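You operate a simulated robot arm through the tools that you are given. There is no shell and no other tool. Be economical: measure what you need, move in short steps, check, and stop when the job is done.

You are at the controls of a simulated robot arm. One attempt, no reset.

## Task
Take the brown cover on the top of the wooden desk and put it away on the lower board of the white shelf. Take the light green cone from the middle board of the shelf with the card pocket and leave it on the top of the pale wooden stand. Put the black cone from the middle board of the shelf with the card pocket on the bottom board of the shelf with the card pocket. Open the lever cover of head one. Any order will do. Set down upright: light green cone.

Only the result counts: the job must be done as asked and must still hold three seconds after the hand-in. Knocking over, shifting, dropping, spilling or breaking anything else fails it. Lids that push on must go on centred and level and be pressed home; caps that screw on are set level and turned clockwise until they are tight.

## Robot
A 7-joint arm with a two-finger parallel gripper on a trunk, on a base that drives. Base frame: it is fixed to the floor where the robot stands at the start and does not move with it; the origin is under the middle of the robot, x ahead of it, y to its left, z up; the surface under the hand at the start is at about z = 78. Lengths are in cm, angles in degrees, forces in N, time in s.
Its first joint turns from -166.0 to 166.0 degrees. Places, roughly: black cone (7x6x13 cm) [-440, -220, 100]; bottom board of the shelf with the card pocket (15 [-448, -218, 32]; brown cover (7x6x4 cm) [70, -10, 80]; lever cover of head one [-190, -10, 120]; light green cone (7x6x13 cm) [-450, -190, 100]; lower board of the white shelf (29x23 cm) [-390, 332, 114]; top of the pale wooden stand [-250, -120, 80]. Payload 3.43 kg.
The tool frame sits at the grasp point between the pads (the TCP): z along the fingers, y along the line on which they close. The tips reach 3 cm beyond it. Largest opening 9.4 cm; finger width 2.8, thickness 1; the body of the gripper, 5 by 9.6 cm, starts 5.5 cm behind the TCP.
Orientation is that of the tool frame in the base frame, as a unit quaternion [x, y, z, w]. With the fingers straight down and closing along the base's y, the tool's x points along the base's -x, its y along +y and its z along -z.

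## Interface
- The arm moves only by the tool step_arm. Its argument "deltas" is a list that holds one entry, the list of rows, each a list of 7 numbers: the shift along the tool's x, y, z in cm, then the turn, a rotation vector about the tool's x, y, z in degrees, then the opening, from 0 (shut) to 1 (fully open). In form: [[[x, y, z, wx, wy, wz, gripper], ...]]. A call has 1 to 10 rows; each row shifts and turns the commanded pose from where the row before left it, along the tool's axes as they then stand. Each row takes 0.2 s and may step no farther than 5 cm and 8.6 degrees from the row before; otherwise, or with a gripper value out of range, the whole call is refused. Where a pose cannot be reached the arm comes as near as it can. A force on the tool above 40 N (or 10 N above the force at the start of the call, whichever is more), or a blocked arm, ends the call early, and 0.2 s more pass. Each finger travels about 4.5 cm/s and halts on what it meets, pressing with about 32 N; the grip force reading is that of the motor and also rises with nothing between the fingers. The clock runs only during rows and for 0.2 s after the last one: add rows that do not move to give the fingers time. It gives the time, the measured TCP pose, the force on the tool (base axes), the opening and the grip force at its end, in the units of the frame above (readings bear some noise), with the torque about the TCP (base axes, N m) and any sound that the robot's microphone picked up.
- Cameras (640 x 400 px; columns grow to the right, rows downward): "scene" is now at [49.81, 15.37, 124.24]; the picture's right is [-0.59, -0.81, 0.00], its down [-0.60, 0.44, -0.68] and it looks along [0.55, -0.40, -0.74] (base axes); focal length 289 px, centre (320, 200). "wrist" rides on the gripper at [7.6, 1.4, -10.3] in the tool frame; the picture's right is [-0.18, 0.98, 0.00], its down [-0.75, -0.14, -0.64] and it looks along [-0.63, -0.12, 0.77] (tool axes); focal length 243 px, centre (320, 200). There is no depth. A picture from a camera that has moved, and an enlarged one, comes with that camera's place and axes in the base frame and with its lens. The place of the scene camera against the robot may be out by one fixed shift of up to 1.8 cm in any direction.
- snapshot(camera): a new picture of that camera. It takes no simulated time.
- lift_body(by): slides the trunk up (or, below 0, down) by that many cm; the arm and the scene camera ride with it, the base frame stays. It gives what a move gives, with no picture.
- drive_base(legs): drives the robot by 1 to 6 legs, each [ahead, left, turn to the left] in cm, cm and degrees, along the robot's own axes; the way and the turn of a leg run together, so that a leg with both is an arc; at most 150 cm and 180 degrees a leg. The arm and the cameras ride along, it lands a little off, and it stops where it bumps. It gives what a move gives.
- aim_head(pan, tilt): turns the head with the scene camera to pan (to the left, within 103 degrees either way) and tilt (down, from -29 to 69), counted from straight ahead of the robot. It gives what a move gives.
- inspect(camera, box): a new picture of the part [left, top, right, bottom] of that camera's present view, enlarged. It takes no simulated time.
- hand_in(): hands the job in; it is judged then, once.

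Work in short steps. Places have to be worked out from the pictures, the camera data and where the tool is seen: move nearer, look again, correct. Check each grasp and each placing, and mend what went wrong. You have 165 turns and 108 pictures in all, those below and enlarged ones among them. Open the gripper and draw the arm clear of the work before you hand the job in, unless the task says otherwise; then end with one line.

The tools are called as a command line: name --argument value ..., lists and objects as JSON in quotes. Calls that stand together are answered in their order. step_arm: Moves the arm, as the interface text tells. Its arguments: {"type":"object","properties":{"deltas":{"type":"array"}},"required":["deltas"]} The other tools are called the same way: lift_body (by) slides the trunk up or down; drive_base (legs) drives the base; aim_head (pan, tilt) turns the head that bears the scene camera; snapshot (camera) takes a picture; inspect (camera, box) takes an enlarged picture of a part of a camera's view; hand_in () hands the job in.

At the start:

```text
time_s: 0.0
tcp_pos: [63.82, 14.8, 103.47]
ee_rot: [0.001, 1.0, 0.0, 0.0]
force: [-0.6, 0.2, 0.2]
wrist_torque: [0.01, 0.02, 0.01]
gripper_width: 9.41
grasp_force: 0.1
trunk travel left (down, up): [-32.5, 28.5]
robot x, y, heading: [0.16, 0.28, 0.1]
head pan, tilt: [-36.2, 47.5]
```

scene: 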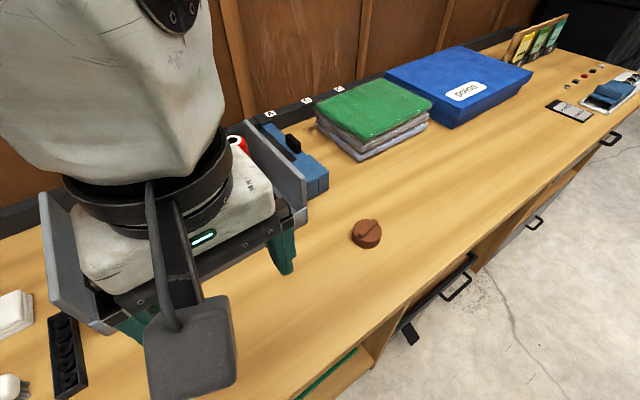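
wrist: 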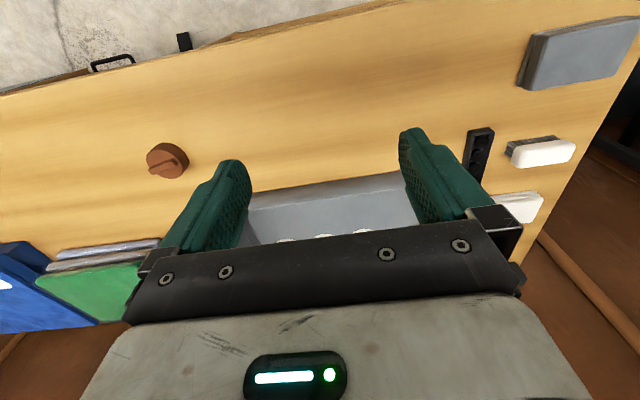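

The brown cover shows at about pixel (367,233), which puts it near (70.7, -10.7, 80). I'll look closer at its shape before moving.

inspect --camera "scene" --box '[327, 203, 407, 263]'

inspect --camera "wrist" --box '[127, 130, 207, 190]'

```text
6.67 times, centred on (367, 233) of scene
camera zoom: at [49.81, 15.37, 124.24], right [-0.59, -0.81, 0.0], down [-0.6, 0.44, -0.68], along [0.55, -0.4, -0.74], focal length 1927 px, centre (7, -20)
```

zoom: 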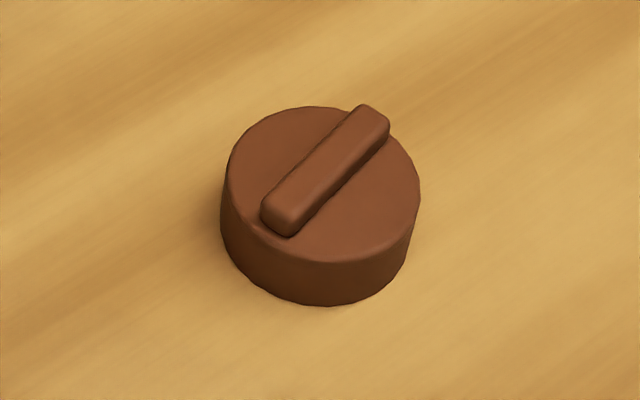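

```text
6.67 times, centred on (167, 160) of wrist
camera zoom: at [56.27, 16.31, 113.82], right [0.18, 0.98, 0.0], down [0.75, -0.14, 0.64], along [0.63, -0.12, -0.77], focal length 1618 px, centre (1340, 467)
```

zoom: 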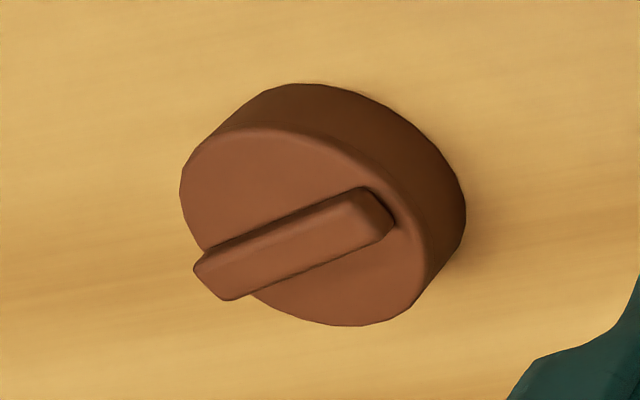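

The cover is a disc of about 5.5 cm with a ridge across the top. Before choosing how to grasp it I want to see the white shelf, so I'll turn the head left.

aim_head --pan 103 --tilt 5

snapshot --camera "scene"

```text
time_s: 2.2
tcp_pos: [63.89, 14.79, 103.67]
ee_rot: [0.0, 1.0, -0.001, 0.001]
force: [0.0, -0.3, -0.6]
wrist_torque: [0.01, -0.01, 0.0]
gripper_width: 9.38
grasp_force: 0.0
trunk travel left (down, up): [-32.5, 28.5]
robot x, y, heading: [-0.23, 0.05, 0.1]
head pan, tilt: [103.0, 5.0]
```

```text
103 pictures are left
camera scene: at [41.36, 29.0, 130.89], right [0.97, 0.22, 0.0], down [0.02, -0.09, -1.0], along [-0.22, 0.97, -0.09], focal length 289 px, centre (320, 200)
```

scene: 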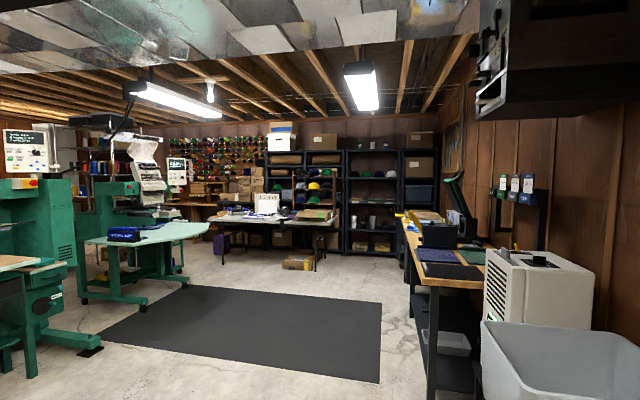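

The white shelf is off to the left behind the machines. I'll back up a little and look on the other side and behind before committing to a grasp.

aim_head --pan -103 --tilt 10

snapshot --camera "scene"

```text
time_s: 5.2
tcp_pos: [63.82, 14.72, 103.52]
ee_rot: [0.0, 1.0, 0.0, -0.001]
force: [-0.2, -0.2, -0.1]
wrist_torque: [0.03, 0.0, 0.03]
gripper_width: 9.42
grasp_force: 0.1
trunk travel left (down, up): [-32.5, 28.5]
robot x, y, heading: [0.2, -0.05, -0.2]
head pan, tilt: [-103.0, 10.0]
```

```text
102 pictures are left
camera scene: at [41.33, 10.99, 130.09], right [-0.97, 0.22, 0.0], down [0.04, 0.17, -0.98], along [-0.22, -0.96, -0.17], focal length 289 px, centre (320, 200)
```

scene: 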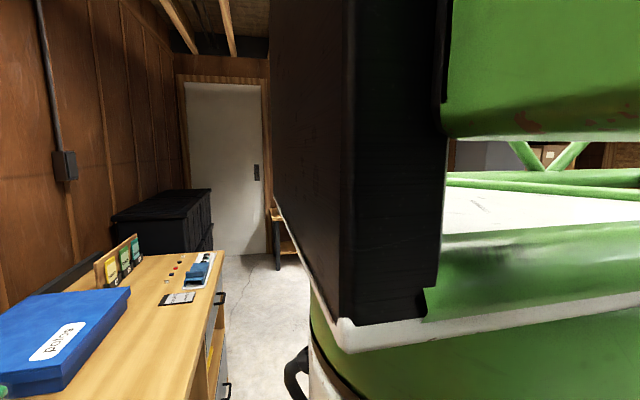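

My own trunk blocks this view. I'll back away from the desk and turn round so I can see the rest of the room.

drive_base --legs '[[-55, 0, 0], [0, 0, 150]]'

aim_head --pan 0 --tilt 12

snapshot --camera "scene"

```text
time_s: 14.7
tcp_pos: [-118.52, 16.31, 103.44]
ee_rot: [0.971, -0.238, 0.0, 0.0]
force: [-0.2, -0.9, -0.2]
wrist_torque: [-0.01, -0.01, -0.01]
gripper_width: 9.41
grasp_force: 0.1
trunk travel left (down, up): [-32.5, 28.5]
robot x, y, heading: [-55.2, -0.27, 152.6]
head pan, tilt: [-103.0, 10.0]
```

```text
time_s: 16.4
tcp_pos: [-118.56, 16.43, 103.57]
ee_rot: [0.971, -0.239, 0.0, 0.0]
force: [-0.4, -0.2, -0.7]
wrist_torque: [0.01, 0.02, 0.01]
gripper_width: 9.4
grasp_force: 0.0
trunk travel left (down, up): [-32.5, 28.5]
robot x, y, heading: [-55.17, -0.46, 152.4]
head pan, tilt: [0.0, 12.0]
```

```text
101 pictures are left
camera scene: at [-112.4, 7.94, 129.76], right [0.46, 0.89, 0.0], down [0.18, -0.1, -0.98], along [-0.87, 0.45, -0.21], focal length 289 px, centre (320, 200)
```

scene: 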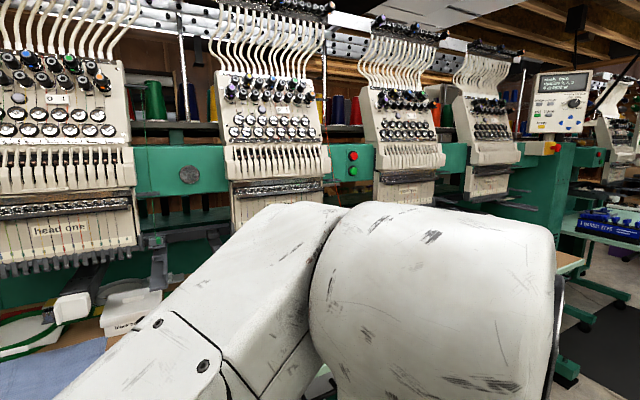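

Head one of the embroidery machine is right ahead on the left. I'll enlarge it to identify the lever cover.

inspect --camera "scene" --box '[0, 120, 240, 270]'

aim_head --pan 25 --tilt 18

snapshot --camera "scene"

```text
2.67 times, centred on (120, 195) of scene
camera zoom: at [-112.4, 7.94, 129.76], right [0.46, 0.89, 0.0], down [0.18, -0.1, -0.98], along [-0.87, 0.45, -0.21], focal length 771 px, centre (853, 213)
```

zoom: 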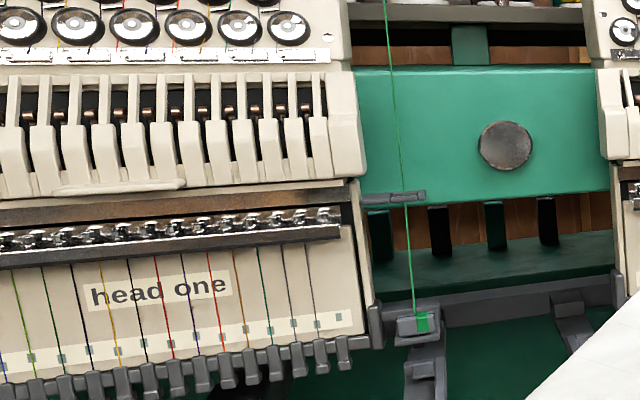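

```text
time_s: 17.3
tcp_pos: [-118.55, 16.27, 103.62]
ee_rot: [0.971, -0.239, 0.0, 0.0]
force: [-0.2, -0.7, -0.1]
wrist_torque: [0.03, -0.05, 0.02]
gripper_width: 9.42
grasp_force: 0.0
trunk travel left (down, up): [-32.5, 28.5]
robot x, y, heading: [-54.99, 0.07, 152.5]
head pan, tilt: [25.0, 18.0]
```

```text
99 pictures are left
camera scene: at [-113.47, 4.05, 128.79], right [0.05, 1.0, 0.0], down [0.31, -0.01, -0.95], along [-0.95, 0.04, -0.31], focal length 289 px, centre (320, 200)
```

scene: 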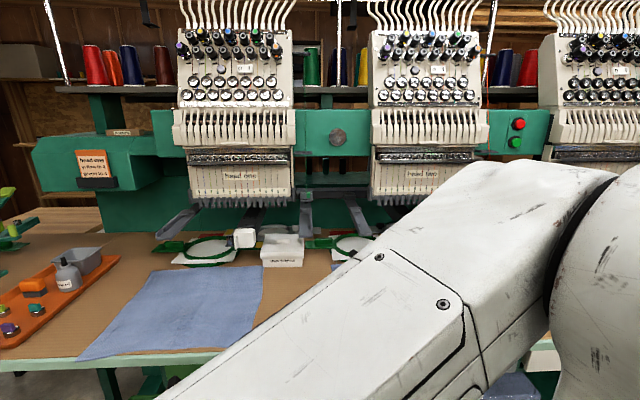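

Head one is the leftmost head here. The slotted panel with a lip at its lower edge looks like the lever cover, so I'll enlarge it.

inspect --camera "scene" --box '[165, 90, 309, 180]'

inspect --camera "scene" --box '[360, 90, 504, 180]'

```text
4.44 times, centred on (237, 135) of scene
camera zoom: at [-113.47, 4.05, 128.79], right [0.05, 1.0, 0.0], down [0.31, -0.01, -0.95], along [-0.95, 0.04, -0.31], focal length 1285 px, centre (689, 489)
```

zoom: 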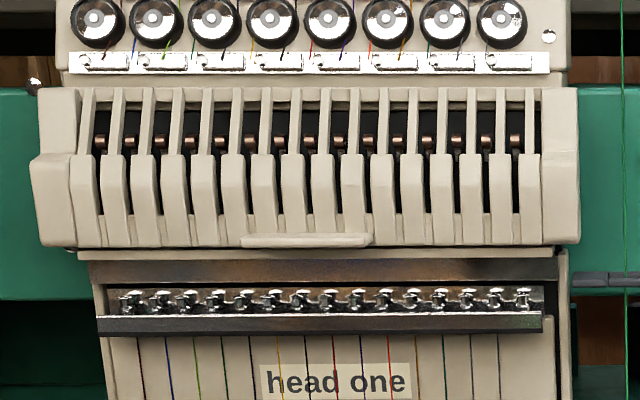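

```text
4.44 times, centred on (432, 135) of scene
camera zoom: at [-113.47, 4.05, 128.79], right [0.05, 1.0, 0.0], down [0.31, -0.01, -0.95], along [-0.95, 0.04, -0.31], focal length 1285 px, centre (-178, 489)
```

zoom: 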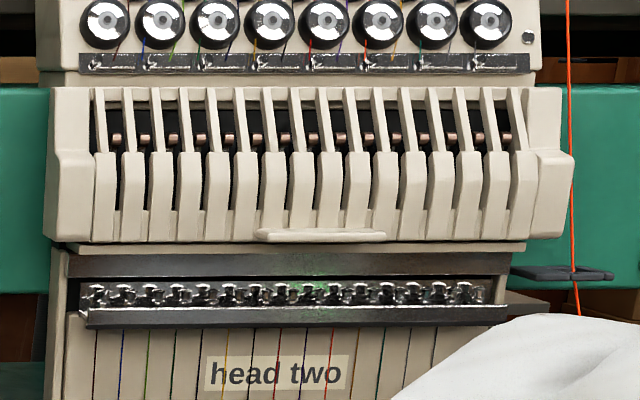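

The lever cover is a slotted panel, hinged at the top, with a lip at the middle of its lower edge near (-190, -15, 119). I'll turn to face the machine squarely and come closer for a second view of the lip.

drive_base --legs '[[0, 0, 27.5], [35, 0, 0]]'

aim_head --pan 30 --tilt 15

snapshot --camera "scene"

snapshot --camera "wrist"

```text
time_s: 21.0
tcp_pos: [-154.61, -15.45, 103.7]
ee_rot: [1.0, 0.002, 0.0, 0.0]
force: [-0.4, 0.3, 0.8]
wrist_torque: [-0.01, 0.0, -0.01]
gripper_width: 9.4
grasp_force: 0.1
trunk travel left (down, up): [-32.5, 28.5]
robot x, y, heading: [-90.84, -0.4, -179.8]
head pan, tilt: [25.0, 18.0]
```

```text
time_s: 21.7
tcp_pos: [-154.66, -15.44, 103.5]
ee_rot: [1.0, 0.002, 0.0, 0.0]
force: [0.6, -0.5, 0.1]
wrist_torque: [0.0, 0.01, -0.01]
gripper_width: 9.43
grasp_force: 0.0
trunk travel left (down, up): [-32.5, 28.5]
robot x, y, heading: [-90.7, -0.3, -179.9]
head pan, tilt: [30.0, 15.0]
```

```text
96 pictures are left
camera scene: at [-143.86, -24.26, 129.27], right [-0.5, 0.86, 0.0], down [0.22, 0.13, -0.97], along [-0.83, -0.49, -0.26], focal length 289 px, centre (320, 200)
```

scene: 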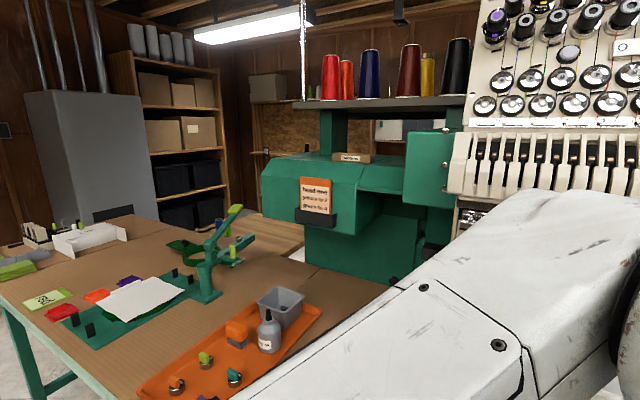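

```text
95 pictures are left
camera wrist: at [-146.96, -16.84, 113.81], right [-0.18, -0.98, 0.0], down [-0.75, 0.14, 0.64], along [-0.63, 0.12, -0.77], focal length 243 px, centre (320, 200)
```

wrist: 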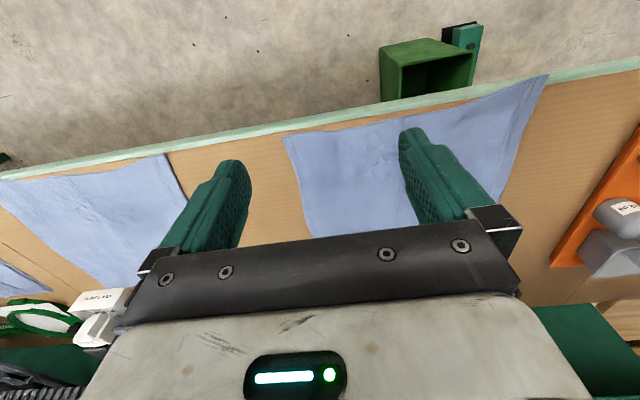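

The table edge is at about x = -163, and the arm hangs in line with the head. I'll pitch the tool so the fingers point at the machine (camera below) and close them, staying clear of everything.

step_arm --deltas '[[[0, 0, 0, 0, -8.5, 0, 1], [0, 0, 0, 0, -8.5, 0, 1], [0, 0, 0, 0, -8.5, 0, 0.5], [0, 0, 0, 0, -8.5, 0, 0.3], [0, 0, 0, 0, -8.5, 0, 0], [0, 0, 0, 0, -8.5, 0, 0], [0, 0, 0, 0, -8.5, 0, 0], [0, 0, 0, 0, -8.5, 0, 0], [0, 0, 0, 0, -8.5, 0, 0], [0, 0, 0, 0, -8.5, 0, 0]]]'

snapshot --camera "wrist"

snapshot --camera "scene"

```text
time_s: 23.9
tcp_pos: [-156.25, -18.41, 103.7]
ee_rot: [0.76, -0.011, -0.65, 0.011]
force: [-0.1, -0.4, -1.0]
wrist_torque: [0.01, 0.0, 0.0]
gripper_width: 0.0
grasp_force: 32.2
out of reach, approached as far as the arm can: row 7, 8, 9
trunk travel left (down, up): [-32.5, 28.5]
robot x, y, heading: [-91.11, -0.55, -179.9]
head pan, tilt: [30.0, 15.0]
```

```text
94 pictures are left
camera wrist: at [-144.93, -19.98, 97.93], right [-0.03, -0.98, 0.21], down [0.52, 0.17, 0.84], along [-0.86, 0.13, 0.5], focal length 243 px, centre (320, 200)
```

wrist: 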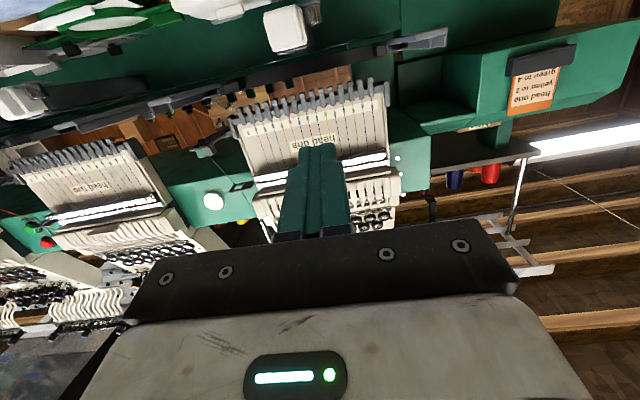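

```text
93 pictures are left
camera scene: at [-143.82, -24.31, 129.29], right [-0.51, 0.86, 0.0], down [0.22, 0.13, -0.97], along [-0.83, -0.49, -0.26], focal length 289 px, centre (320, 200)
```

scene: 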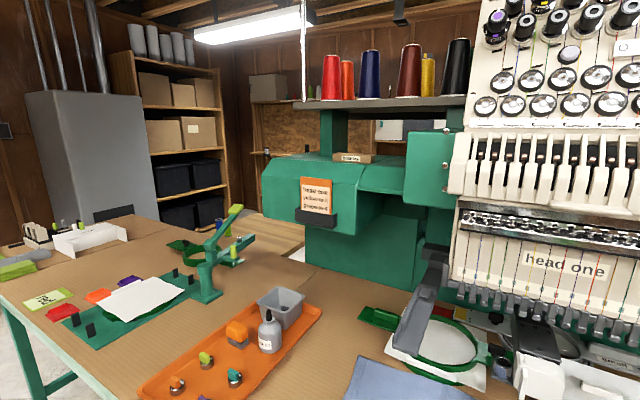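

The arm folded out of the scene camera's way, and the lever cover is now in clear view. I'll enlarge it to work out the position of the lip.

inspect --camera "scene" --box '[440, 110, 640, 235]'

```text
3.20 times, centred on (540, 172) of scene
camera zoom: at [-143.82, -24.31, 129.29], right [-0.51, 0.86, 0.0], down [0.22, 0.13, -0.97], along [-0.83, -0.49, -0.26], focal length 925 px, centre (-384, 288)
```

zoom: 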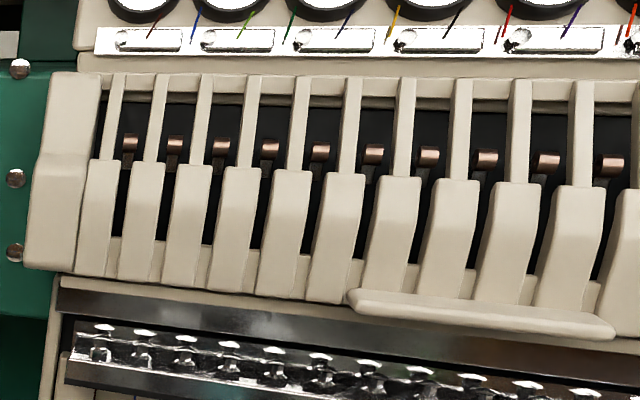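

Triangulating from the two views puts the lip's front edge at x = -186.3, y from -17.6 to -10.5, z about 119.8. I'll raise the trunk 10 cm and then move the closed fingers forward and sideways below the lip's level, pitching them up a little.

lift_body --by 9

step_arm --deltas '[[[0, -0.8, 2.5, 0, -3, 0, 0], [0, -0.8, 3, 0, -3, 0, 0], [0, -0.8, 3, 0, -3, 0, 0], [0, -0.8, 3, 0, -3, 0, 0], [0, -0.8, 3, 0, -3, 0, 0]]]'

snapshot --camera "scene"

```text
time_s: 25.1
tcp_pos: [-156.33, -18.19, 112.66]
ee_rot: [0.761, -0.011, -0.648, 0.009]
force: [0.7, 1.6, -0.1]
wrist_torque: [0.02, -0.01, 0.0]
gripper_width: 0.01
grasp_force: 31.9
trunk travel left (down, up): [-41.5, 19.5]
robot x, y, heading: [-90.88, -0.18, -179.7]
head pan, tilt: [30.0, 15.0]
```

```text
time_s: 26.4
tcp_pos: [-170.97, -14.31, 111.87]
ee_rot: [-0.669, 0.013, 0.743, -0.007]
force: [-0.5, 0.6, -0.1]
wrist_torque: [-0.01, 0.0, -0.01]
gripper_width: 0.0
grasp_force: 32.3
trunk travel left (down, up): [-41.5, 19.5]
robot x, y, heading: [-90.92, -0.44, -180.1]
head pan, tilt: [30.0, 15.0]
```

```text
91 pictures are left
camera scene: at [-143.85, -24.26, 138.28], right [-0.5, 0.86, 0.0], down [0.22, 0.13, -0.97], along [-0.83, -0.49, -0.26], focal length 289 px, centre (320, 200)
```

scene: 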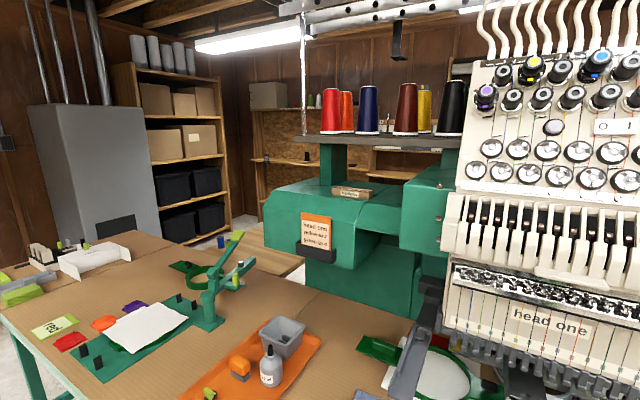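

The tool now points slightly upward at (-171, -14.3, 111.9). I'll turn the head so both the fingertips and the lip are in view.

aim_head --pan 5 --tilt 28

snapshot --camera "scene"

snapshot --camera "wrist"

```text
time_s: 27.2
tcp_pos: [-170.83, -14.16, 111.85]
ee_rot: [-0.67, 0.012, 0.743, -0.008]
force: [-0.6, 0.3, 0.0]
wrist_torque: [0.03, 0.0, -0.02]
gripper_width: 0.0
grasp_force: 31.6
trunk travel left (down, up): [-41.5, 19.5]
robot x, y, heading: [-90.82, -0.59, -179.8]
head pan, tilt: [5.0, 28.0]
```

```text
90 pictures are left
camera scene: at [-144.88, -20.39, 136.18], right [-0.09, 1.0, 0.0], down [0.47, 0.04, -0.88], along [-0.88, -0.08, -0.47], focal length 289 px, centre (320, 200)
```

scene: 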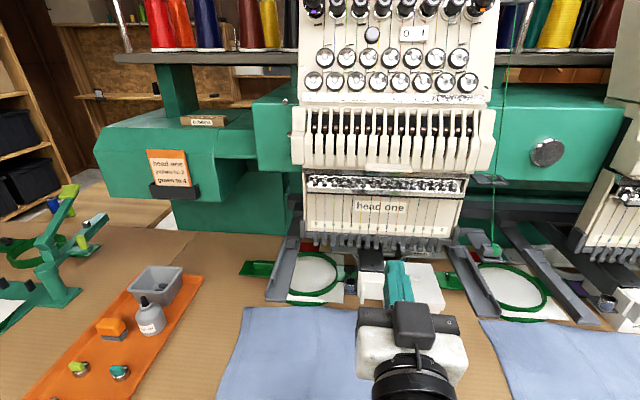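

```text
89 pictures are left
camera wrist: at [-161.43, -15.91, 103.26], right [0.01, -0.98, 0.21], down [0.72, 0.16, 0.68], along [-0.7, 0.14, 0.7], focal length 243 px, centre (320, 200)
```

wrist: 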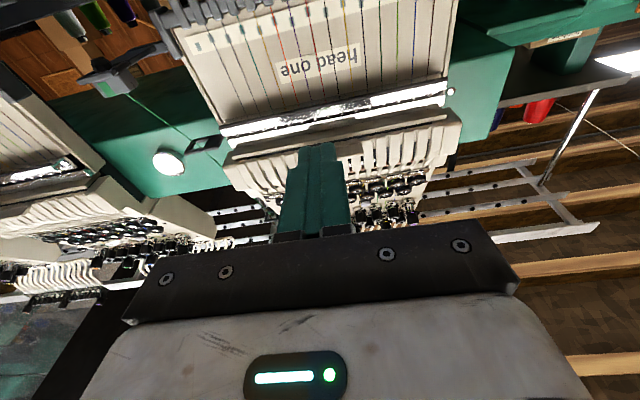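

Fingertip and lip line up in y (about -14.3) after comparing where the tip is seen with where it should be. The rail with knobs sits just below the lip, so I'll pitch the fingers up about 30° more to come at the lip from below and in front.

step_arm --deltas '[[[0, 0, 1, 0, -7.5, 0, 0], [0, 0, 1, 0, -7.5, 0, 0], [0, 0, 1, 0, -7.5, 0, 0], [0, 0, 1, 0, -7.5, 0, 0]]]'

inspect --camera "scene" --box '[280, 90, 520, 300]'

snapshot --camera "wrist"

```text
time_s: 28.2
tcp_pos: [-174.7, -14.17, 113.0]
ee_rot: [-0.456, 0.013, 0.89, -0.005]
force: [0.2, -0.6, 0.1]
wrist_torque: [-0.02, -0.01, -0.06]
gripper_width: 0.0
grasp_force: 32.1
trunk travel left (down, up): [-41.5, 19.5]
robot x, y, heading: [-90.87, -0.31, -179.8]
head pan, tilt: [5.0, 28.0]
```

```text
1.90 times, centred on (400, 195) of scene
camera zoom: at [-144.87, -20.42, 136.17], right [-0.09, 1.0, 0.0], down [0.47, 0.04, -0.88], along [-0.88, -0.08, -0.47], focal length 550 px, centre (168, 210)
```

zoom: 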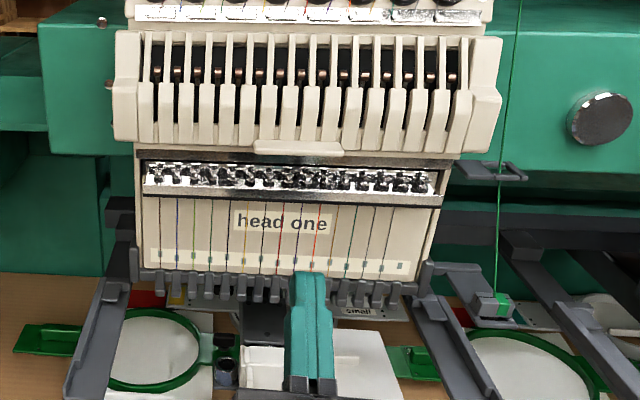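

```text
87 pictures are left
camera wrist: at [-170.72, -15.95, 100.82], right [0.1, -0.98, 0.18], down [0.96, 0.14, 0.23], along [-0.25, 0.15, 0.96], focal length 243 px, centre (320, 200)
```

wrist: 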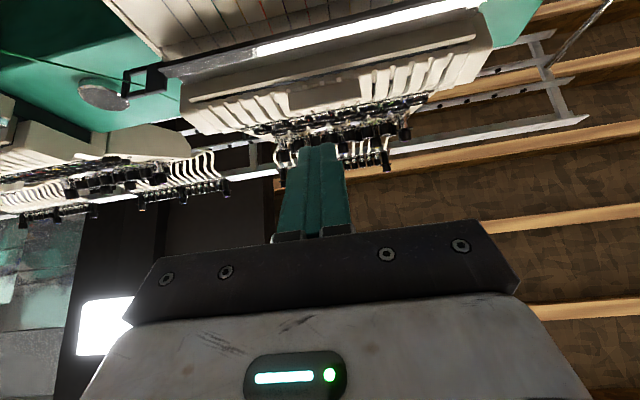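

Seen from below, the panel with its lip sticks out farther than the rail and the fingers are centred on the lip. I'll advance horizontally about 9.5 cm to bring the tip just beneath the lip.

step_arm --deltas '[[[1.25, 0, 2.08, 0, 0, 0, 0], [1.25, 0, 2.08, 0, 0, 0, 0], [1.25, 0, 2.08, 0, 0, 0, 0], [1.1, 0, 1.9, 0, 0, 0, 0]]]'

inspect --camera "scene" --box '[280, 90, 520, 240]'

snapshot --camera "wrist"

```text
time_s: 29.2
tcp_pos: [-184.04, -14.15, 113.83]
ee_rot: [-0.455, 0.014, 0.89, -0.004]
force: [0.0, -0.2, -0.1]
wrist_torque: [-0.02, -0.01, -0.05]
gripper_width: 0.0
grasp_force: 32.0
trunk travel left (down, up): [-41.5, 19.5]
robot x, y, heading: [-91.04, -0.45, -179.6]
head pan, tilt: [5.0, 28.0]
```

```text
2.67 times, centred on (400, 165) of scene
camera zoom: at [-144.88, -20.38, 136.17], right [-0.09, 1.0, 0.0], down [0.47, 0.04, -0.88], along [-0.88, -0.08, -0.47], focal length 771 px, centre (107, 293)
```

zoom: 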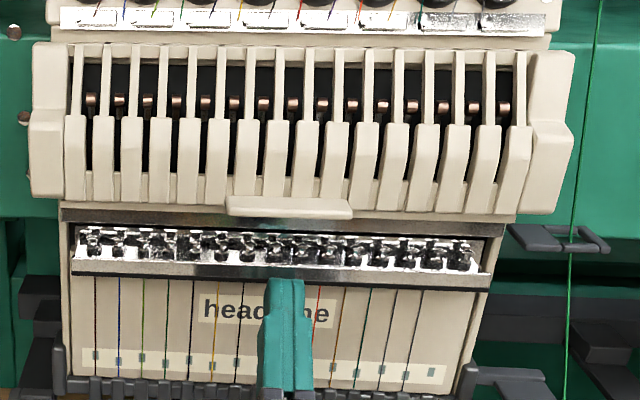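

```text
85 pictures are left
camera wrist: at [-180.22, -15.87, 101.69], right [0.1, -0.98, 0.18], down [0.96, 0.14, 0.23], along [-0.25, 0.15, 0.96], focal length 243 px, centre (320, 200)
```

wrist: 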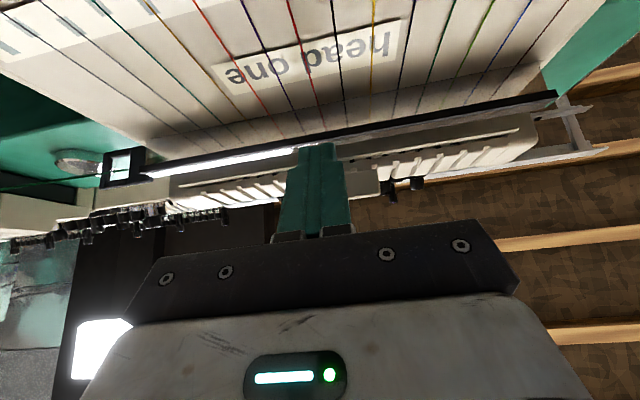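

The tip is now just under the lip and very close to the rail's ledge. I'll rise about 2.3 cm with a slight backing-off to reach contact, then check.

step_arm --deltas '[[[-0.65, 0, 0.3, 0, 0, 0, 0], [-0.6, 0, 0.4, 0, 0, 0, 0], [-0.6, 0, 0.4, 0, 0, 0, 0], [-0.3, 0, 0.2, 0, 0, 0, 0]]]'

inspect --camera "scene" --box '[280, 90, 520, 240]'

```text
time_s: 30.2
tcp_pos: [-183.84, -14.2, 116.27]
ee_rot: [-0.455, 0.014, 0.891, -0.005]
force: [-0.8, -0.2, -0.4]
wrist_torque: [-0.03, -0.02, -0.01]
gripper_width: 0.02
grasp_force: 32.3
trunk travel left (down, up): [-41.5, 19.5]
robot x, y, heading: [-91.23, -0.38, -179.5]
head pan, tilt: [5.0, 28.0]
```

```text
2.67 times, centred on (400, 165) of scene
camera zoom: at [-144.88, -20.39, 136.17], right [-0.09, 1.0, 0.0], down [0.47, 0.04, -0.88], along [-0.88, -0.08, -0.47], focal length 771 px, centre (107, 293)
```

zoom: 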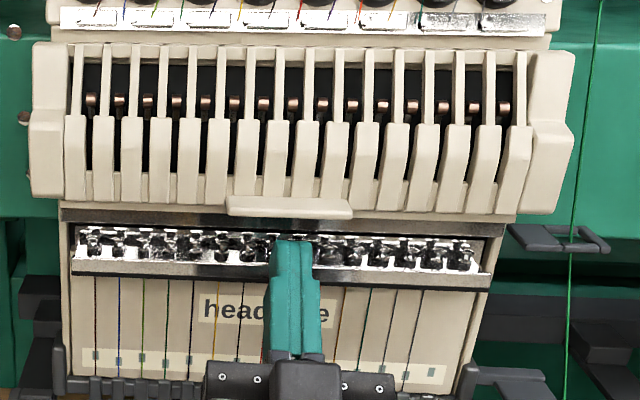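

No contact yet; the tip shows about 1 cm below the lip. I'll continue up 1 cm, then push up and slightly outward in small steps.

step_arm --deltas '[[[-0.812, 0, 0.584, 0, 0, 0, 0], [-0.66, 0, 0.107, 0, 0, 0, 0], [-0.66, 0, 0.107, 0, 0, 0, 0], [-0.66, 0, 0.107, 0, 0, 0, 0]]]'

inspect --camera "scene" --box '[280, 90, 520, 240]'

```text
time_s: 31.1
tcp_pos: [-183.19, -14.18, 118.12]
ee_rot: [-0.46, 0.013, 0.888, -0.004]
force: [3.5, 0.2, -6.0]
wrist_torque: [-0.03, 0.05, 0.06]
gripper_width: 0.01
grasp_force: 32.3
trunk travel left (down, up): [-41.5, 19.5]
robot x, y, heading: [-90.39, -0.64, -179.6]
head pan, tilt: [5.0, 28.0]
stopped in row 4: the force on the tool passed its limit at 77 N (the readings are from after the stop); the commanded pose is now the measured one
```

```text
2.67 times, centred on (400, 165) of scene
camera zoom: at [-144.85, -20.39, 136.2], right [-0.09, 1.0, 0.0], down [0.47, 0.04, -0.88], along [-0.88, -0.08, -0.47], focal length 771 px, centre (107, 293)
```

zoom: 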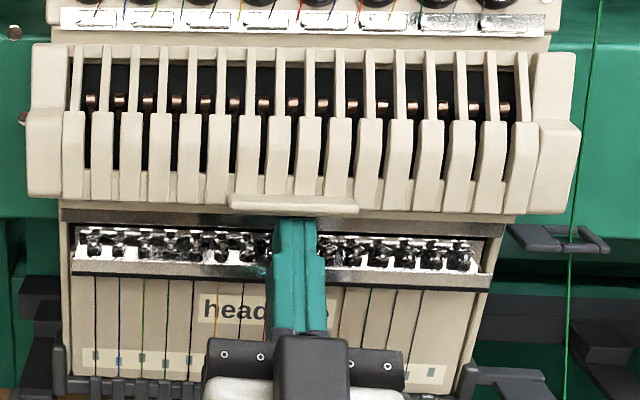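

The cover has begun to swing (lip is up and out a little), with a force spike as it started. I'll continue along the arc with smaller steps, more outward.

step_arm --deltas '[[[-0.47, 0, -0.11, 0, 0, 0, 0], [-0.47, 0, -0.11, 0, 0, 0, 0], [-0.47, 0, -0.11, 0, 0, 0, 0], [-0.47, 0, -0.11, 0, 0, 0, 0]]]'

inspect --camera "scene" --box '[280, 90, 520, 240]'

```text
time_s: 32.1
tcp_pos: [-181.71, -14.05, 119.44]
ee_rot: [-0.459, 0.013, 0.889, -0.005]
force: [13.0, 2.7, -12.0]
wrist_torque: [-0.05, 0.17, -0.05]
gripper_width: 0.0
grasp_force: 32.1
trunk travel left (down, up): [-41.5, 19.5]
robot x, y, heading: [-91.05, -0.34, -179.8]
head pan, tilt: [5.0, 28.0]
```

```text
2.67 times, centred on (400, 165) of scene
camera zoom: at [-144.83, -20.38, 136.17], right [-0.09, 1.0, 0.0], down [0.47, 0.04, -0.88], along [-0.88, -0.08, -0.47], focal length 771 px, centre (107, 293)
```

zoom: 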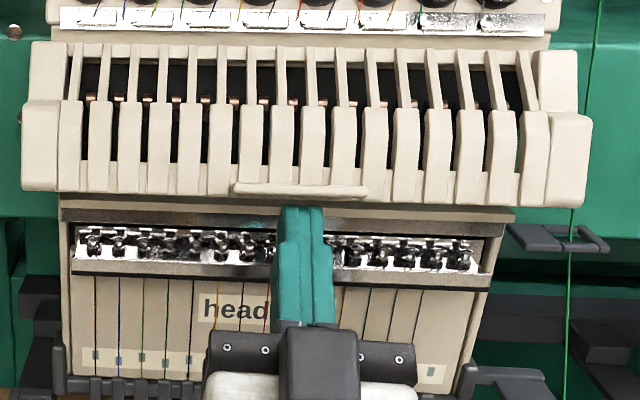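

The cover is opening steadily with moderate force. I'll continue up and outward along the arc.

step_arm --deltas '[[[-0.6, 0, 0, 0, 0, 0, 0], [-0.6, 0, 0, 0, 0, 0, 0], [-0.6, 0, 0, 0, 0, 0, 0], [-0.6, 0, 0, 0, 0, 0, 0], [-0.6, 0, 0, 0, 0, 0, 0]]]'

inspect --camera "scene" --box '[280, 90, 520, 240]'

```text
time_s: 33.3
tcp_pos: [-180.09, -14.18, 121.88]
ee_rot: [-0.459, 0.013, 0.888, -0.004]
force: [6.1, -2.1, -4.1]
wrist_torque: [0.1, 0.1, 0.06]
gripper_width: 0.0
grasp_force: 32.3
trunk travel left (down, up): [-41.5, 19.5]
robot x, y, heading: [-90.22, -0.41, -179.4]
head pan, tilt: [5.0, 28.0]
```

```text
2.67 times, centred on (400, 165) of scene
camera zoom: at [-144.84, -20.41, 136.18], right [-0.09, 1.0, 0.0], down [0.47, 0.04, -0.88], along [-0.88, -0.08, -0.47], focal length 771 px, centre (107, 293)
```

zoom: 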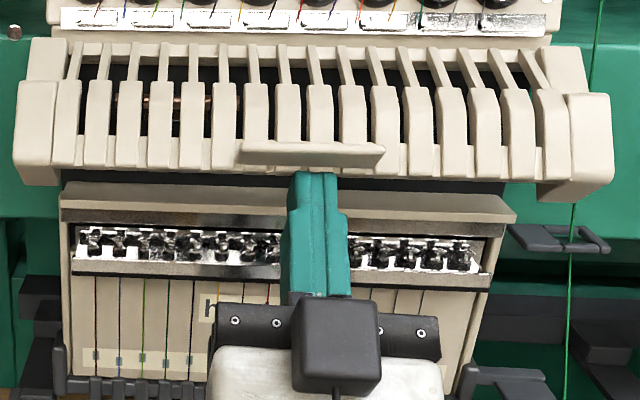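

It is opening well. I'll keep pushing, now more upward than outward.

step_arm --deltas '[[[-0.66, 0, 0.05, 0, 0, 0, 0], [-0.66, 0, 0.1, 0, 0, 0, 0], [-0.66, 0, 0.1, 0, 0, 0, 0], [-0.66, 0, 0.1, 0, 0, 0, 0], [-0.66, 0, 0.15, 0, 0, 0, 0], [-0.66, 0, 0.2, 0, 0, 0, 0]]]'

inspect --camera "scene" --box '[280, 90, 520, 240]'

```text
time_s: 34.7
tcp_pos: [-178.34, -13.99, 125.53]
ee_rot: [-0.459, 0.013, 0.888, -0.004]
force: [0.5, -0.9, -0.8]
wrist_torque: [-0.01, -0.03, 0.03]
gripper_width: 0.0
grasp_force: 32.1
trunk travel left (down, up): [-41.5, 19.5]
robot x, y, heading: [-91.04, -0.12, -179.6]
head pan, tilt: [5.0, 28.0]
```

```text
2.67 times, centred on (400, 165) of scene
camera zoom: at [-144.84, -20.39, 136.17], right [-0.09, 1.0, 0.0], down [0.47, 0.04, -0.88], along [-0.88, -0.08, -0.47], focal length 771 px, centre (107, 293)
```

zoom: 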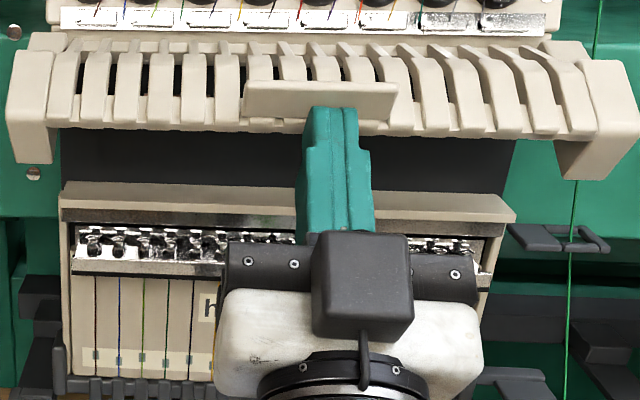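

About 50-60° open with almost no resistance now. I'll continue straight up.

step_arm --deltas '[[[-0.6, 0, 0.3, 0, 0, 0, 0], [-0.6, 0, 0.35, 0, 0, 0, 0], [-0.6, 0, 0.43, 0, 0, 0, 0], [-0.6, 0, 0.43, 0, 0, 0, 0], [-0.6, 0, 0.43, 0, 0, 0, 0]]]'

inspect --camera "scene" --box '[280, 90, 520, 240]'

```text
time_s: 35.9
tcp_pos: [-177.92, -13.88, 129.27]
ee_rot: [-0.458, 0.013, 0.889, -0.005]
force: [25.5, -2.2, 2.3]
wrist_torque: [0.01, 0.2, 0.14]
gripper_width: 0.0
grasp_force: 32.0
trunk travel left (down, up): [-41.5, 19.5]
robot x, y, heading: [-90.75, -0.58, -179.9]
head pan, tilt: [5.0, 28.0]
```

```text
2.67 times, centred on (400, 165) of scene
camera zoom: at [-144.7, -20.41, 136.23], right [-0.09, 1.0, 0.0], down [0.47, 0.04, -0.88], along [-0.88, -0.08, -0.47], focal length 771 px, centre (107, 293)
```

zoom: 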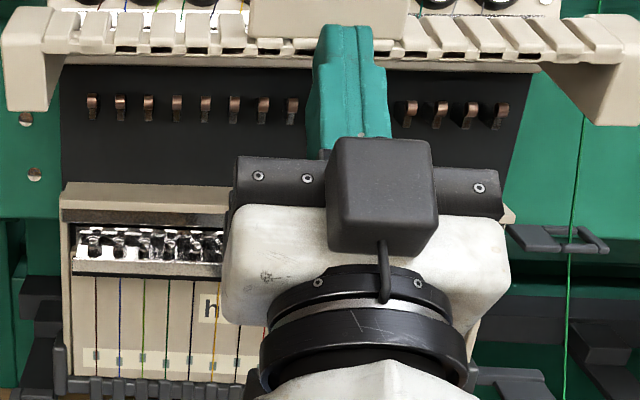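

The cover is now past horizontal with the levers exposed. I'll ease out slightly and push up a bit more to find its stop.

step_arm --deltas '[[[-0.6, 0, -0.2, 0, 0, 0, 0], [-0.6, 0, 0.2, 0, 0, 0, 0], [-0.6, 0, 0.35, 0, 0, 0, 0], [-0.6, 0, 0.43, 0, 0, 0, 0]]]'

snapshot --camera "scene"

```text
time_s: 36.9
tcp_pos: [-177.36, -13.77, 131.52]
ee_rot: [-0.46, 0.012, 0.888, -0.005]
force: [-0.1, -0.2, 0.4]
wrist_torque: [-0.03, 0.0, 0.01]
gripper_width: 0.0
grasp_force: 32.0
trunk travel left (down, up): [-41.5, 19.5]
robot x, y, heading: [-90.59, -0.23, -179.8]
head pan, tilt: [5.0, 28.0]
```

```text
78 pictures are left
camera scene: at [-144.85, -20.38, 136.17], right [-0.09, 1.0, 0.0], down [0.47, 0.04, -0.88], along [-0.88, -0.08, -0.47], focal length 289 px, centre (320, 200)
```

scene: 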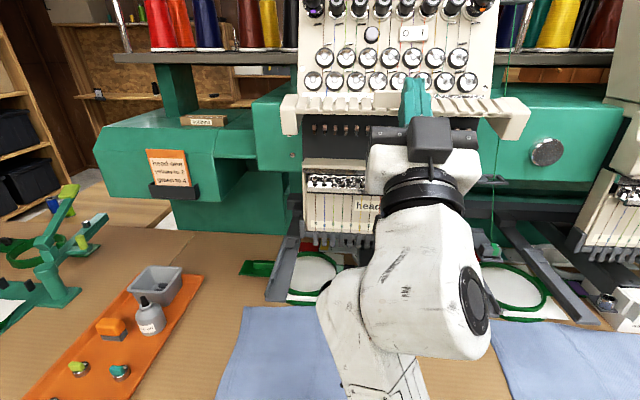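

There is no contact force now, so I'll check whether the cover is staying up by itself.

inspect --camera "scene" --box '[270, 60, 540, 200]'

snapshot --camera "wrist"

```text
2.37 times, centred on (405, 130) of scene
camera zoom: at [-144.85, -20.38, 136.17], right [-0.09, 1.0, 0.0], down [0.47, 0.04, -0.88], along [-0.88, -0.08, -0.47], focal length 685 px, centre (118, 366)
```

zoom: 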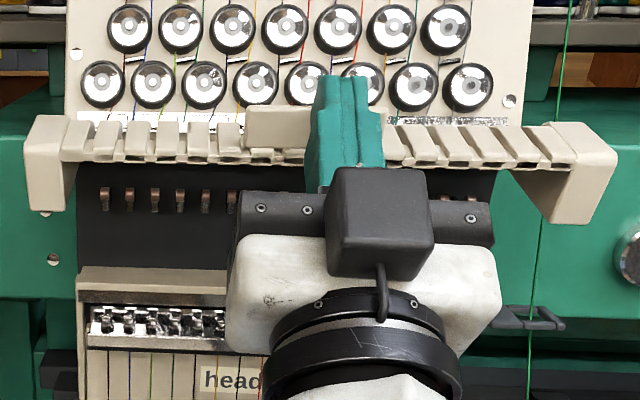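

```text
76 pictures are left
camera wrist: at [-173.4, -15.55, 119.43], right [0.1, -0.98, 0.18], down [0.96, 0.14, 0.24], along [-0.26, 0.14, 0.95], focal length 243 px, centre (320, 200)
```

wrist: 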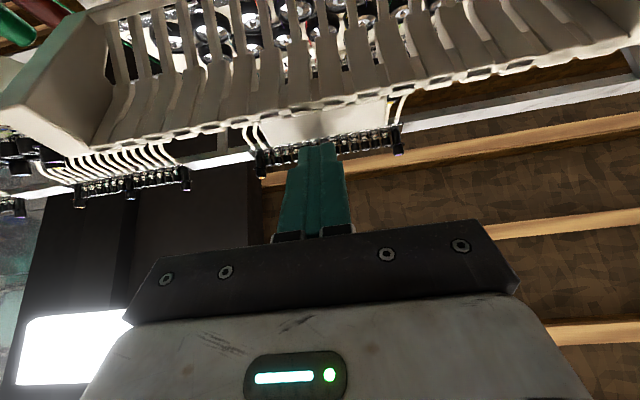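

The cover stays up on its own at about 90°, and the tip has slipped out in front. I'll go down, in under the panel and up again, to push it further against its stop.

step_arm --deltas '[[[2.03, 0, -1.46, 0, 0, 0, 0], [2.03, 0, -1.46, 0, 0, 0, 0], [1.6, 0, -1.2, 0, 0, 0, 0], [1.2, 0, 1.6, 0, 0, 0, 0], [1.2, 0, 1.6, 0, 0, 0, 0], [-0.4, 0, 0.3, 0, 0, 0, 0], [-0.8, 0, 0.58, 0, 0, 0, 0]]]'

inspect --camera "scene" --box '[270, 60, 540, 200]'

```text
time_s: 38.5
tcp_pos: [-181.22, -13.87, 125.85]
ee_rot: [-0.46, 0.013, 0.888, -0.004]
force: [0.0, 0.6, -0.3]
wrist_torque: [0.02, -0.04, -0.02]
gripper_width: 0.0
grasp_force: 32.0
trunk travel left (down, up): [-41.5, 19.5]
robot x, y, heading: [-91.14, -0.01, -179.5]
head pan, tilt: [5.0, 28.0]
```

```text
2.37 times, centred on (405, 130) of scene
camera zoom: at [-144.85, -20.38, 136.17], right [-0.09, 1.0, 0.0], down [0.47, 0.04, -0.88], along [-0.88, -0.08, -0.47], focal length 685 px, centre (118, 366)
```

zoom: 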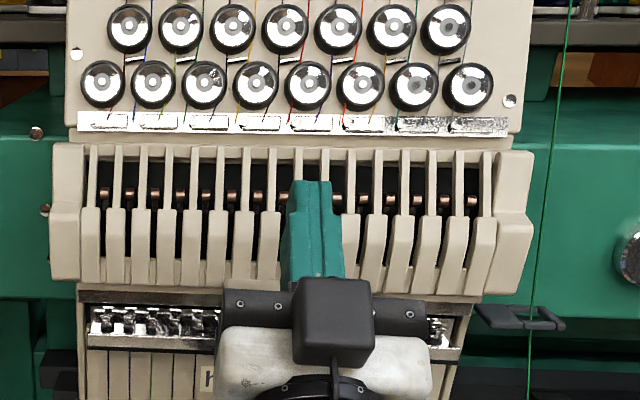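

The cover dropped shut when I lowered the finger, since it was resting on the tip and must be pushed past its holding point. I'll withdraw, go back below the lip, and repeat the arc, this time following it inward at the top.

step_arm --deltas '[[[-1.5, 0, -2.1, 0, 0, 0, 0], [-1.5, 0, -2.1, 0, 0, 0, 0], [2.79, 0, -2.0, 0, 0, 0, 0], [2.79, 0, -2.0, 0, 0, 0, 0], [2.79, 0, -2.0, 0, 0, 0, 0], [2.25, 0, 3.13, 0, 0, 0, 0], [2.25, 0, 3.13, 0, 0, 0, 0], [-0.5, 0, 0.35, 0, 0, 0, 0]]]'

inspect --camera "scene" --box '[280, 90, 520, 240]'

```text
time_s: 40.3
tcp_pos: [-183.64, -14.08, 116.31]
ee_rot: [-0.46, 0.013, 0.888, -0.005]
force: [0.5, -0.4, 0.7]
wrist_torque: [0.01, 0.01, -0.02]
gripper_width: 0.02
grasp_force: 31.9
trunk travel left (down, up): [-41.5, 19.5]
robot x, y, heading: [-90.42, -0.6, -179.8]
head pan, tilt: [5.0, 28.0]
```

```text
2.67 times, centred on (400, 165) of scene
camera zoom: at [-144.85, -20.37, 136.16], right [-0.09, 1.0, 0.0], down [0.47, 0.04, -0.88], along [-0.88, -0.08, -0.47], focal length 771 px, centre (107, 293)
```

zoom: 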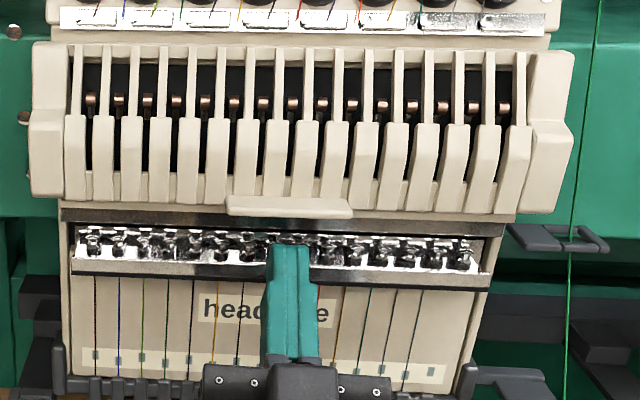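

The cover is shut again and the finger is back at the start point. I'll repeat the push along the arc.

step_arm --deltas '[[[-0.55, 0, 0.264, 0, 0, 0, 0], [-0.524, 0, 0.125, 0, 0, 0, 0], [-0.5, 0, -0.014, 0, 0, 0, 0], [-0.459, 0, -0.043, 0, 0, 0, 0], [-0.488, 0, -0.084, 0, 0, 0, 0], [-0.488, 0, -0.084, 0, 0, 0, 0], [-0.488, 0, -0.084, 0, 0, 0, 0], [-0.6, 0, -0.067, 0, 0, 0, 0], [-0.639, 0, -0.038, 0, 0, 0, 0], [-0.68, 0, -0.01, 0, 0, 0, 0]]]'

```text
time_s: 42.5
tcp_pos: [-180.59, -14.09, 120.62]
ee_rot: [-0.459, 0.012, 0.888, -0.005]
force: [16.2, -1.3, -11.0]
wrist_torque: [0.07, 0.27, 0.06]
gripper_width: 0.0
grasp_force: 32.4
trunk travel left (down, up): [-41.5, 19.5]
robot x, y, heading: [-90.8, -0.24, -179.8]
head pan, tilt: [5.0, 28.0]
```

In contact and following with modest force. I'll continue up to about horizontal.

step_arm --deltas '[[[-0.721, 0, 0.019, 0, 0, 0, 0], [-0.721, 0, 0.019, 0, 0, 0, 0], [-0.721, 0, 0.019, 0, 0, 0, 0], [-0.884, 0, 0.135, 0, 0, 0, 0], [-0.884, 0, 0.135, 0, 0, 0, 0], [-0.884, 0, 0.135, 0, 0, 0, 0], [-0.851, 0, 0.356, 0, 0, 0, 0], [-0.851, 0, 0.356, 0, 0, 0, 0], [-0.735, 0, 0.519, 0, 0, 0, 0]]]'

inspect --camera "scene" --box '[270, 60, 540, 200]'

```text
time_s: 44.5
tcp_pos: [-177.71, -13.89, 127.73]
ee_rot: [-0.457, 0.011, 0.889, -0.005]
force: [19.7, 0.7, -1.9]
wrist_torque: [0.1, 0.05, -0.04]
gripper_width: 0.0
grasp_force: 32.2
trunk travel left (down, up): [-41.5, 19.5]
robot x, y, heading: [-90.82, 0.02, -179.6]
head pan, tilt: [5.0, 28.0]
```

```text
2.37 times, centred on (405, 130) of scene
camera zoom: at [-144.73, -20.39, 136.2], right [-0.09, 1.0, 0.0], down [0.47, 0.04, -0.88], along [-0.88, -0.08, -0.47], focal length 685 px, centre (118, 366)
```

zoom: 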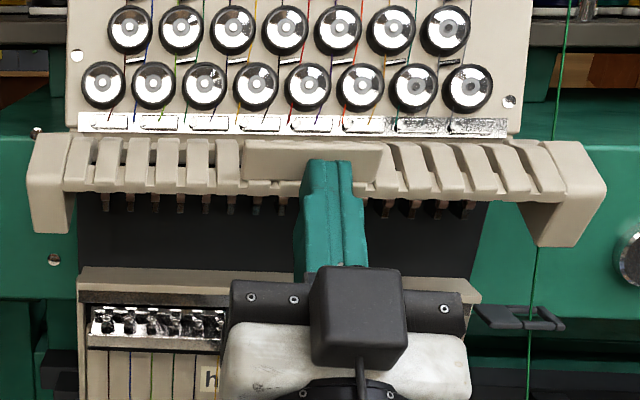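

Lip underside now faces outward and the tip presses on it. From here I'll move up and inward along the arc.

step_arm --deltas '[[[-0.6, 0, 0.55, 0, 0, 0, 0], [-0.48, 0, 0.707, 0, 0, 0, 0], [-0.34, 0, 0.73, 0, 0, 0, 0], [-0.283, 0, 0.812, 0, 0, 0, 0]]]'

inspect --camera "scene" --box '[270, 60, 540, 200]'

```text
time_s: 45.2
tcp_pos: [-177.89, -13.93, 129.74]
ee_rot: [-0.452, 0.012, 0.892, -0.005]
force: [10.1, 1.7, 1.8]
wrist_torque: [-0.07, 0.11, -0.06]
gripper_width: 0.02
grasp_force: 31.3
trunk travel left (down, up): [-41.5, 19.5]
robot x, y, heading: [-90.41, -0.39, -179.7]
head pan, tilt: [5.0, 28.0]
stopped in row 3: the force on the tool passed its limit at 42 N (the readings are from after the stop); the commanded pose is now the measured one
```

```text
2.37 times, centred on (405, 130) of scene
camera zoom: at [-144.7, -20.37, 136.21], right [-0.09, 1.0, 0.0], down [0.47, 0.04, -0.88], along [-0.88, -0.08, -0.47], focal length 685 px, centre (118, 366)
```

zoom: 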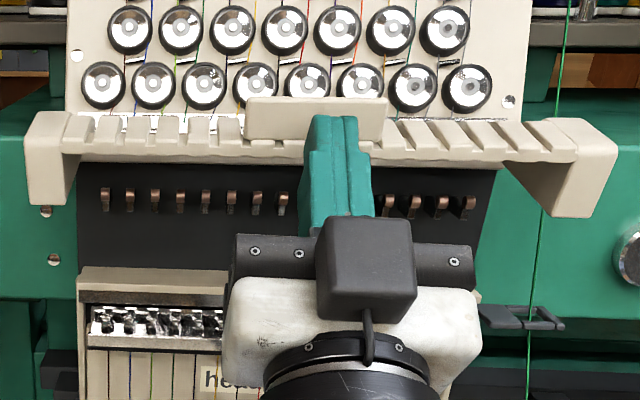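

At this angle pushing on the lip is nearly radial, so it stalls. I'll lower along the arc to about 40°, slide the tip down and in so it sits behind the panel's bottom edge, and then lift from the panel's inner side.

step_arm --deltas '[[[1.0, 0, -0.9, 0, 0, 0, 0], [1.175, 0, -0.487, 0, 0, 0, 0], [1.175, 0, -0.487, 0, 0, 0, 0], [1.175, 0, -0.487, 0, 0, 0, 0], [1.175, 0, -0.487, 0, 0, 0, 0], [1.54, 0, 0.2, 0, 0, 0, 0], [1.54, 0, 0.44, 0, 0, 0, 0]]]'

inspect --camera "scene" --box '[270, 60, 540, 200]'

```text
time_s: 45.9
tcp_pos: [-177.83, -13.88, 127.14]
ee_rot: [-0.452, 0.012, 0.892, -0.006]
force: [12.7, 2.2, -2.9]
wrist_torque: [0.03, -0.02, -0.08]
gripper_width: 0.01
grasp_force: 32.2
trunk travel left (down, up): [-41.5, 19.5]
robot x, y, heading: [-90.48, -0.45, -179.8]
head pan, tilt: [5.0, 28.0]
stopped in row 3: the force on the tool passed its limit at 44 N (the readings are from after the stop); the commanded pose is now the measured one
```

```text
2.37 times, centred on (405, 130) of scene
camera zoom: at [-144.66, -20.37, 136.2], right [-0.09, 1.0, 0.0], down [0.47, 0.04, -0.88], along [-0.88, -0.08, -0.47], focal length 685 px, centre (118, 366)
```

zoom: 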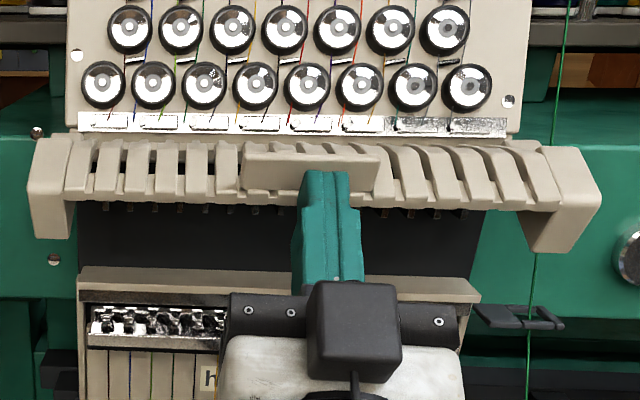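

The descent kept pressing into the panel. I'll let it close again and restart, this time lifting almost straight up so the lip slides outward over the tip and the finger ends up behind the panel's edge.

step_arm --deltas '[[[-1.73, 0, -2.45, 0, 0, 0, 0], [2.9, 0, -2.2, 0, 0, 0, 0], [2.9, 0, -2.2, 0, 0, 0, 0], [3.0, 0, -2.2, 0, 0, 0, 0], [2.4, 0, 3.4, 0, 0, 0, 0], [2.55, 0, 3.6, 0, 0, 0, 0]]]'

```text
time_s: 47.3
tcp_pos: [-183.3, -13.99, 116.14]
ee_rot: [-0.452, 0.011, 0.892, -0.005]
force: [0.1, 0.3, 0.2]
wrist_torque: [-0.02, 0.01, -0.01]
gripper_width: 0.01
grasp_force: 31.7
trunk travel left (down, up): [-41.5, 19.5]
robot x, y, heading: [-91.02, -0.22, -179.6]
head pan, tilt: [5.0, 28.0]
```

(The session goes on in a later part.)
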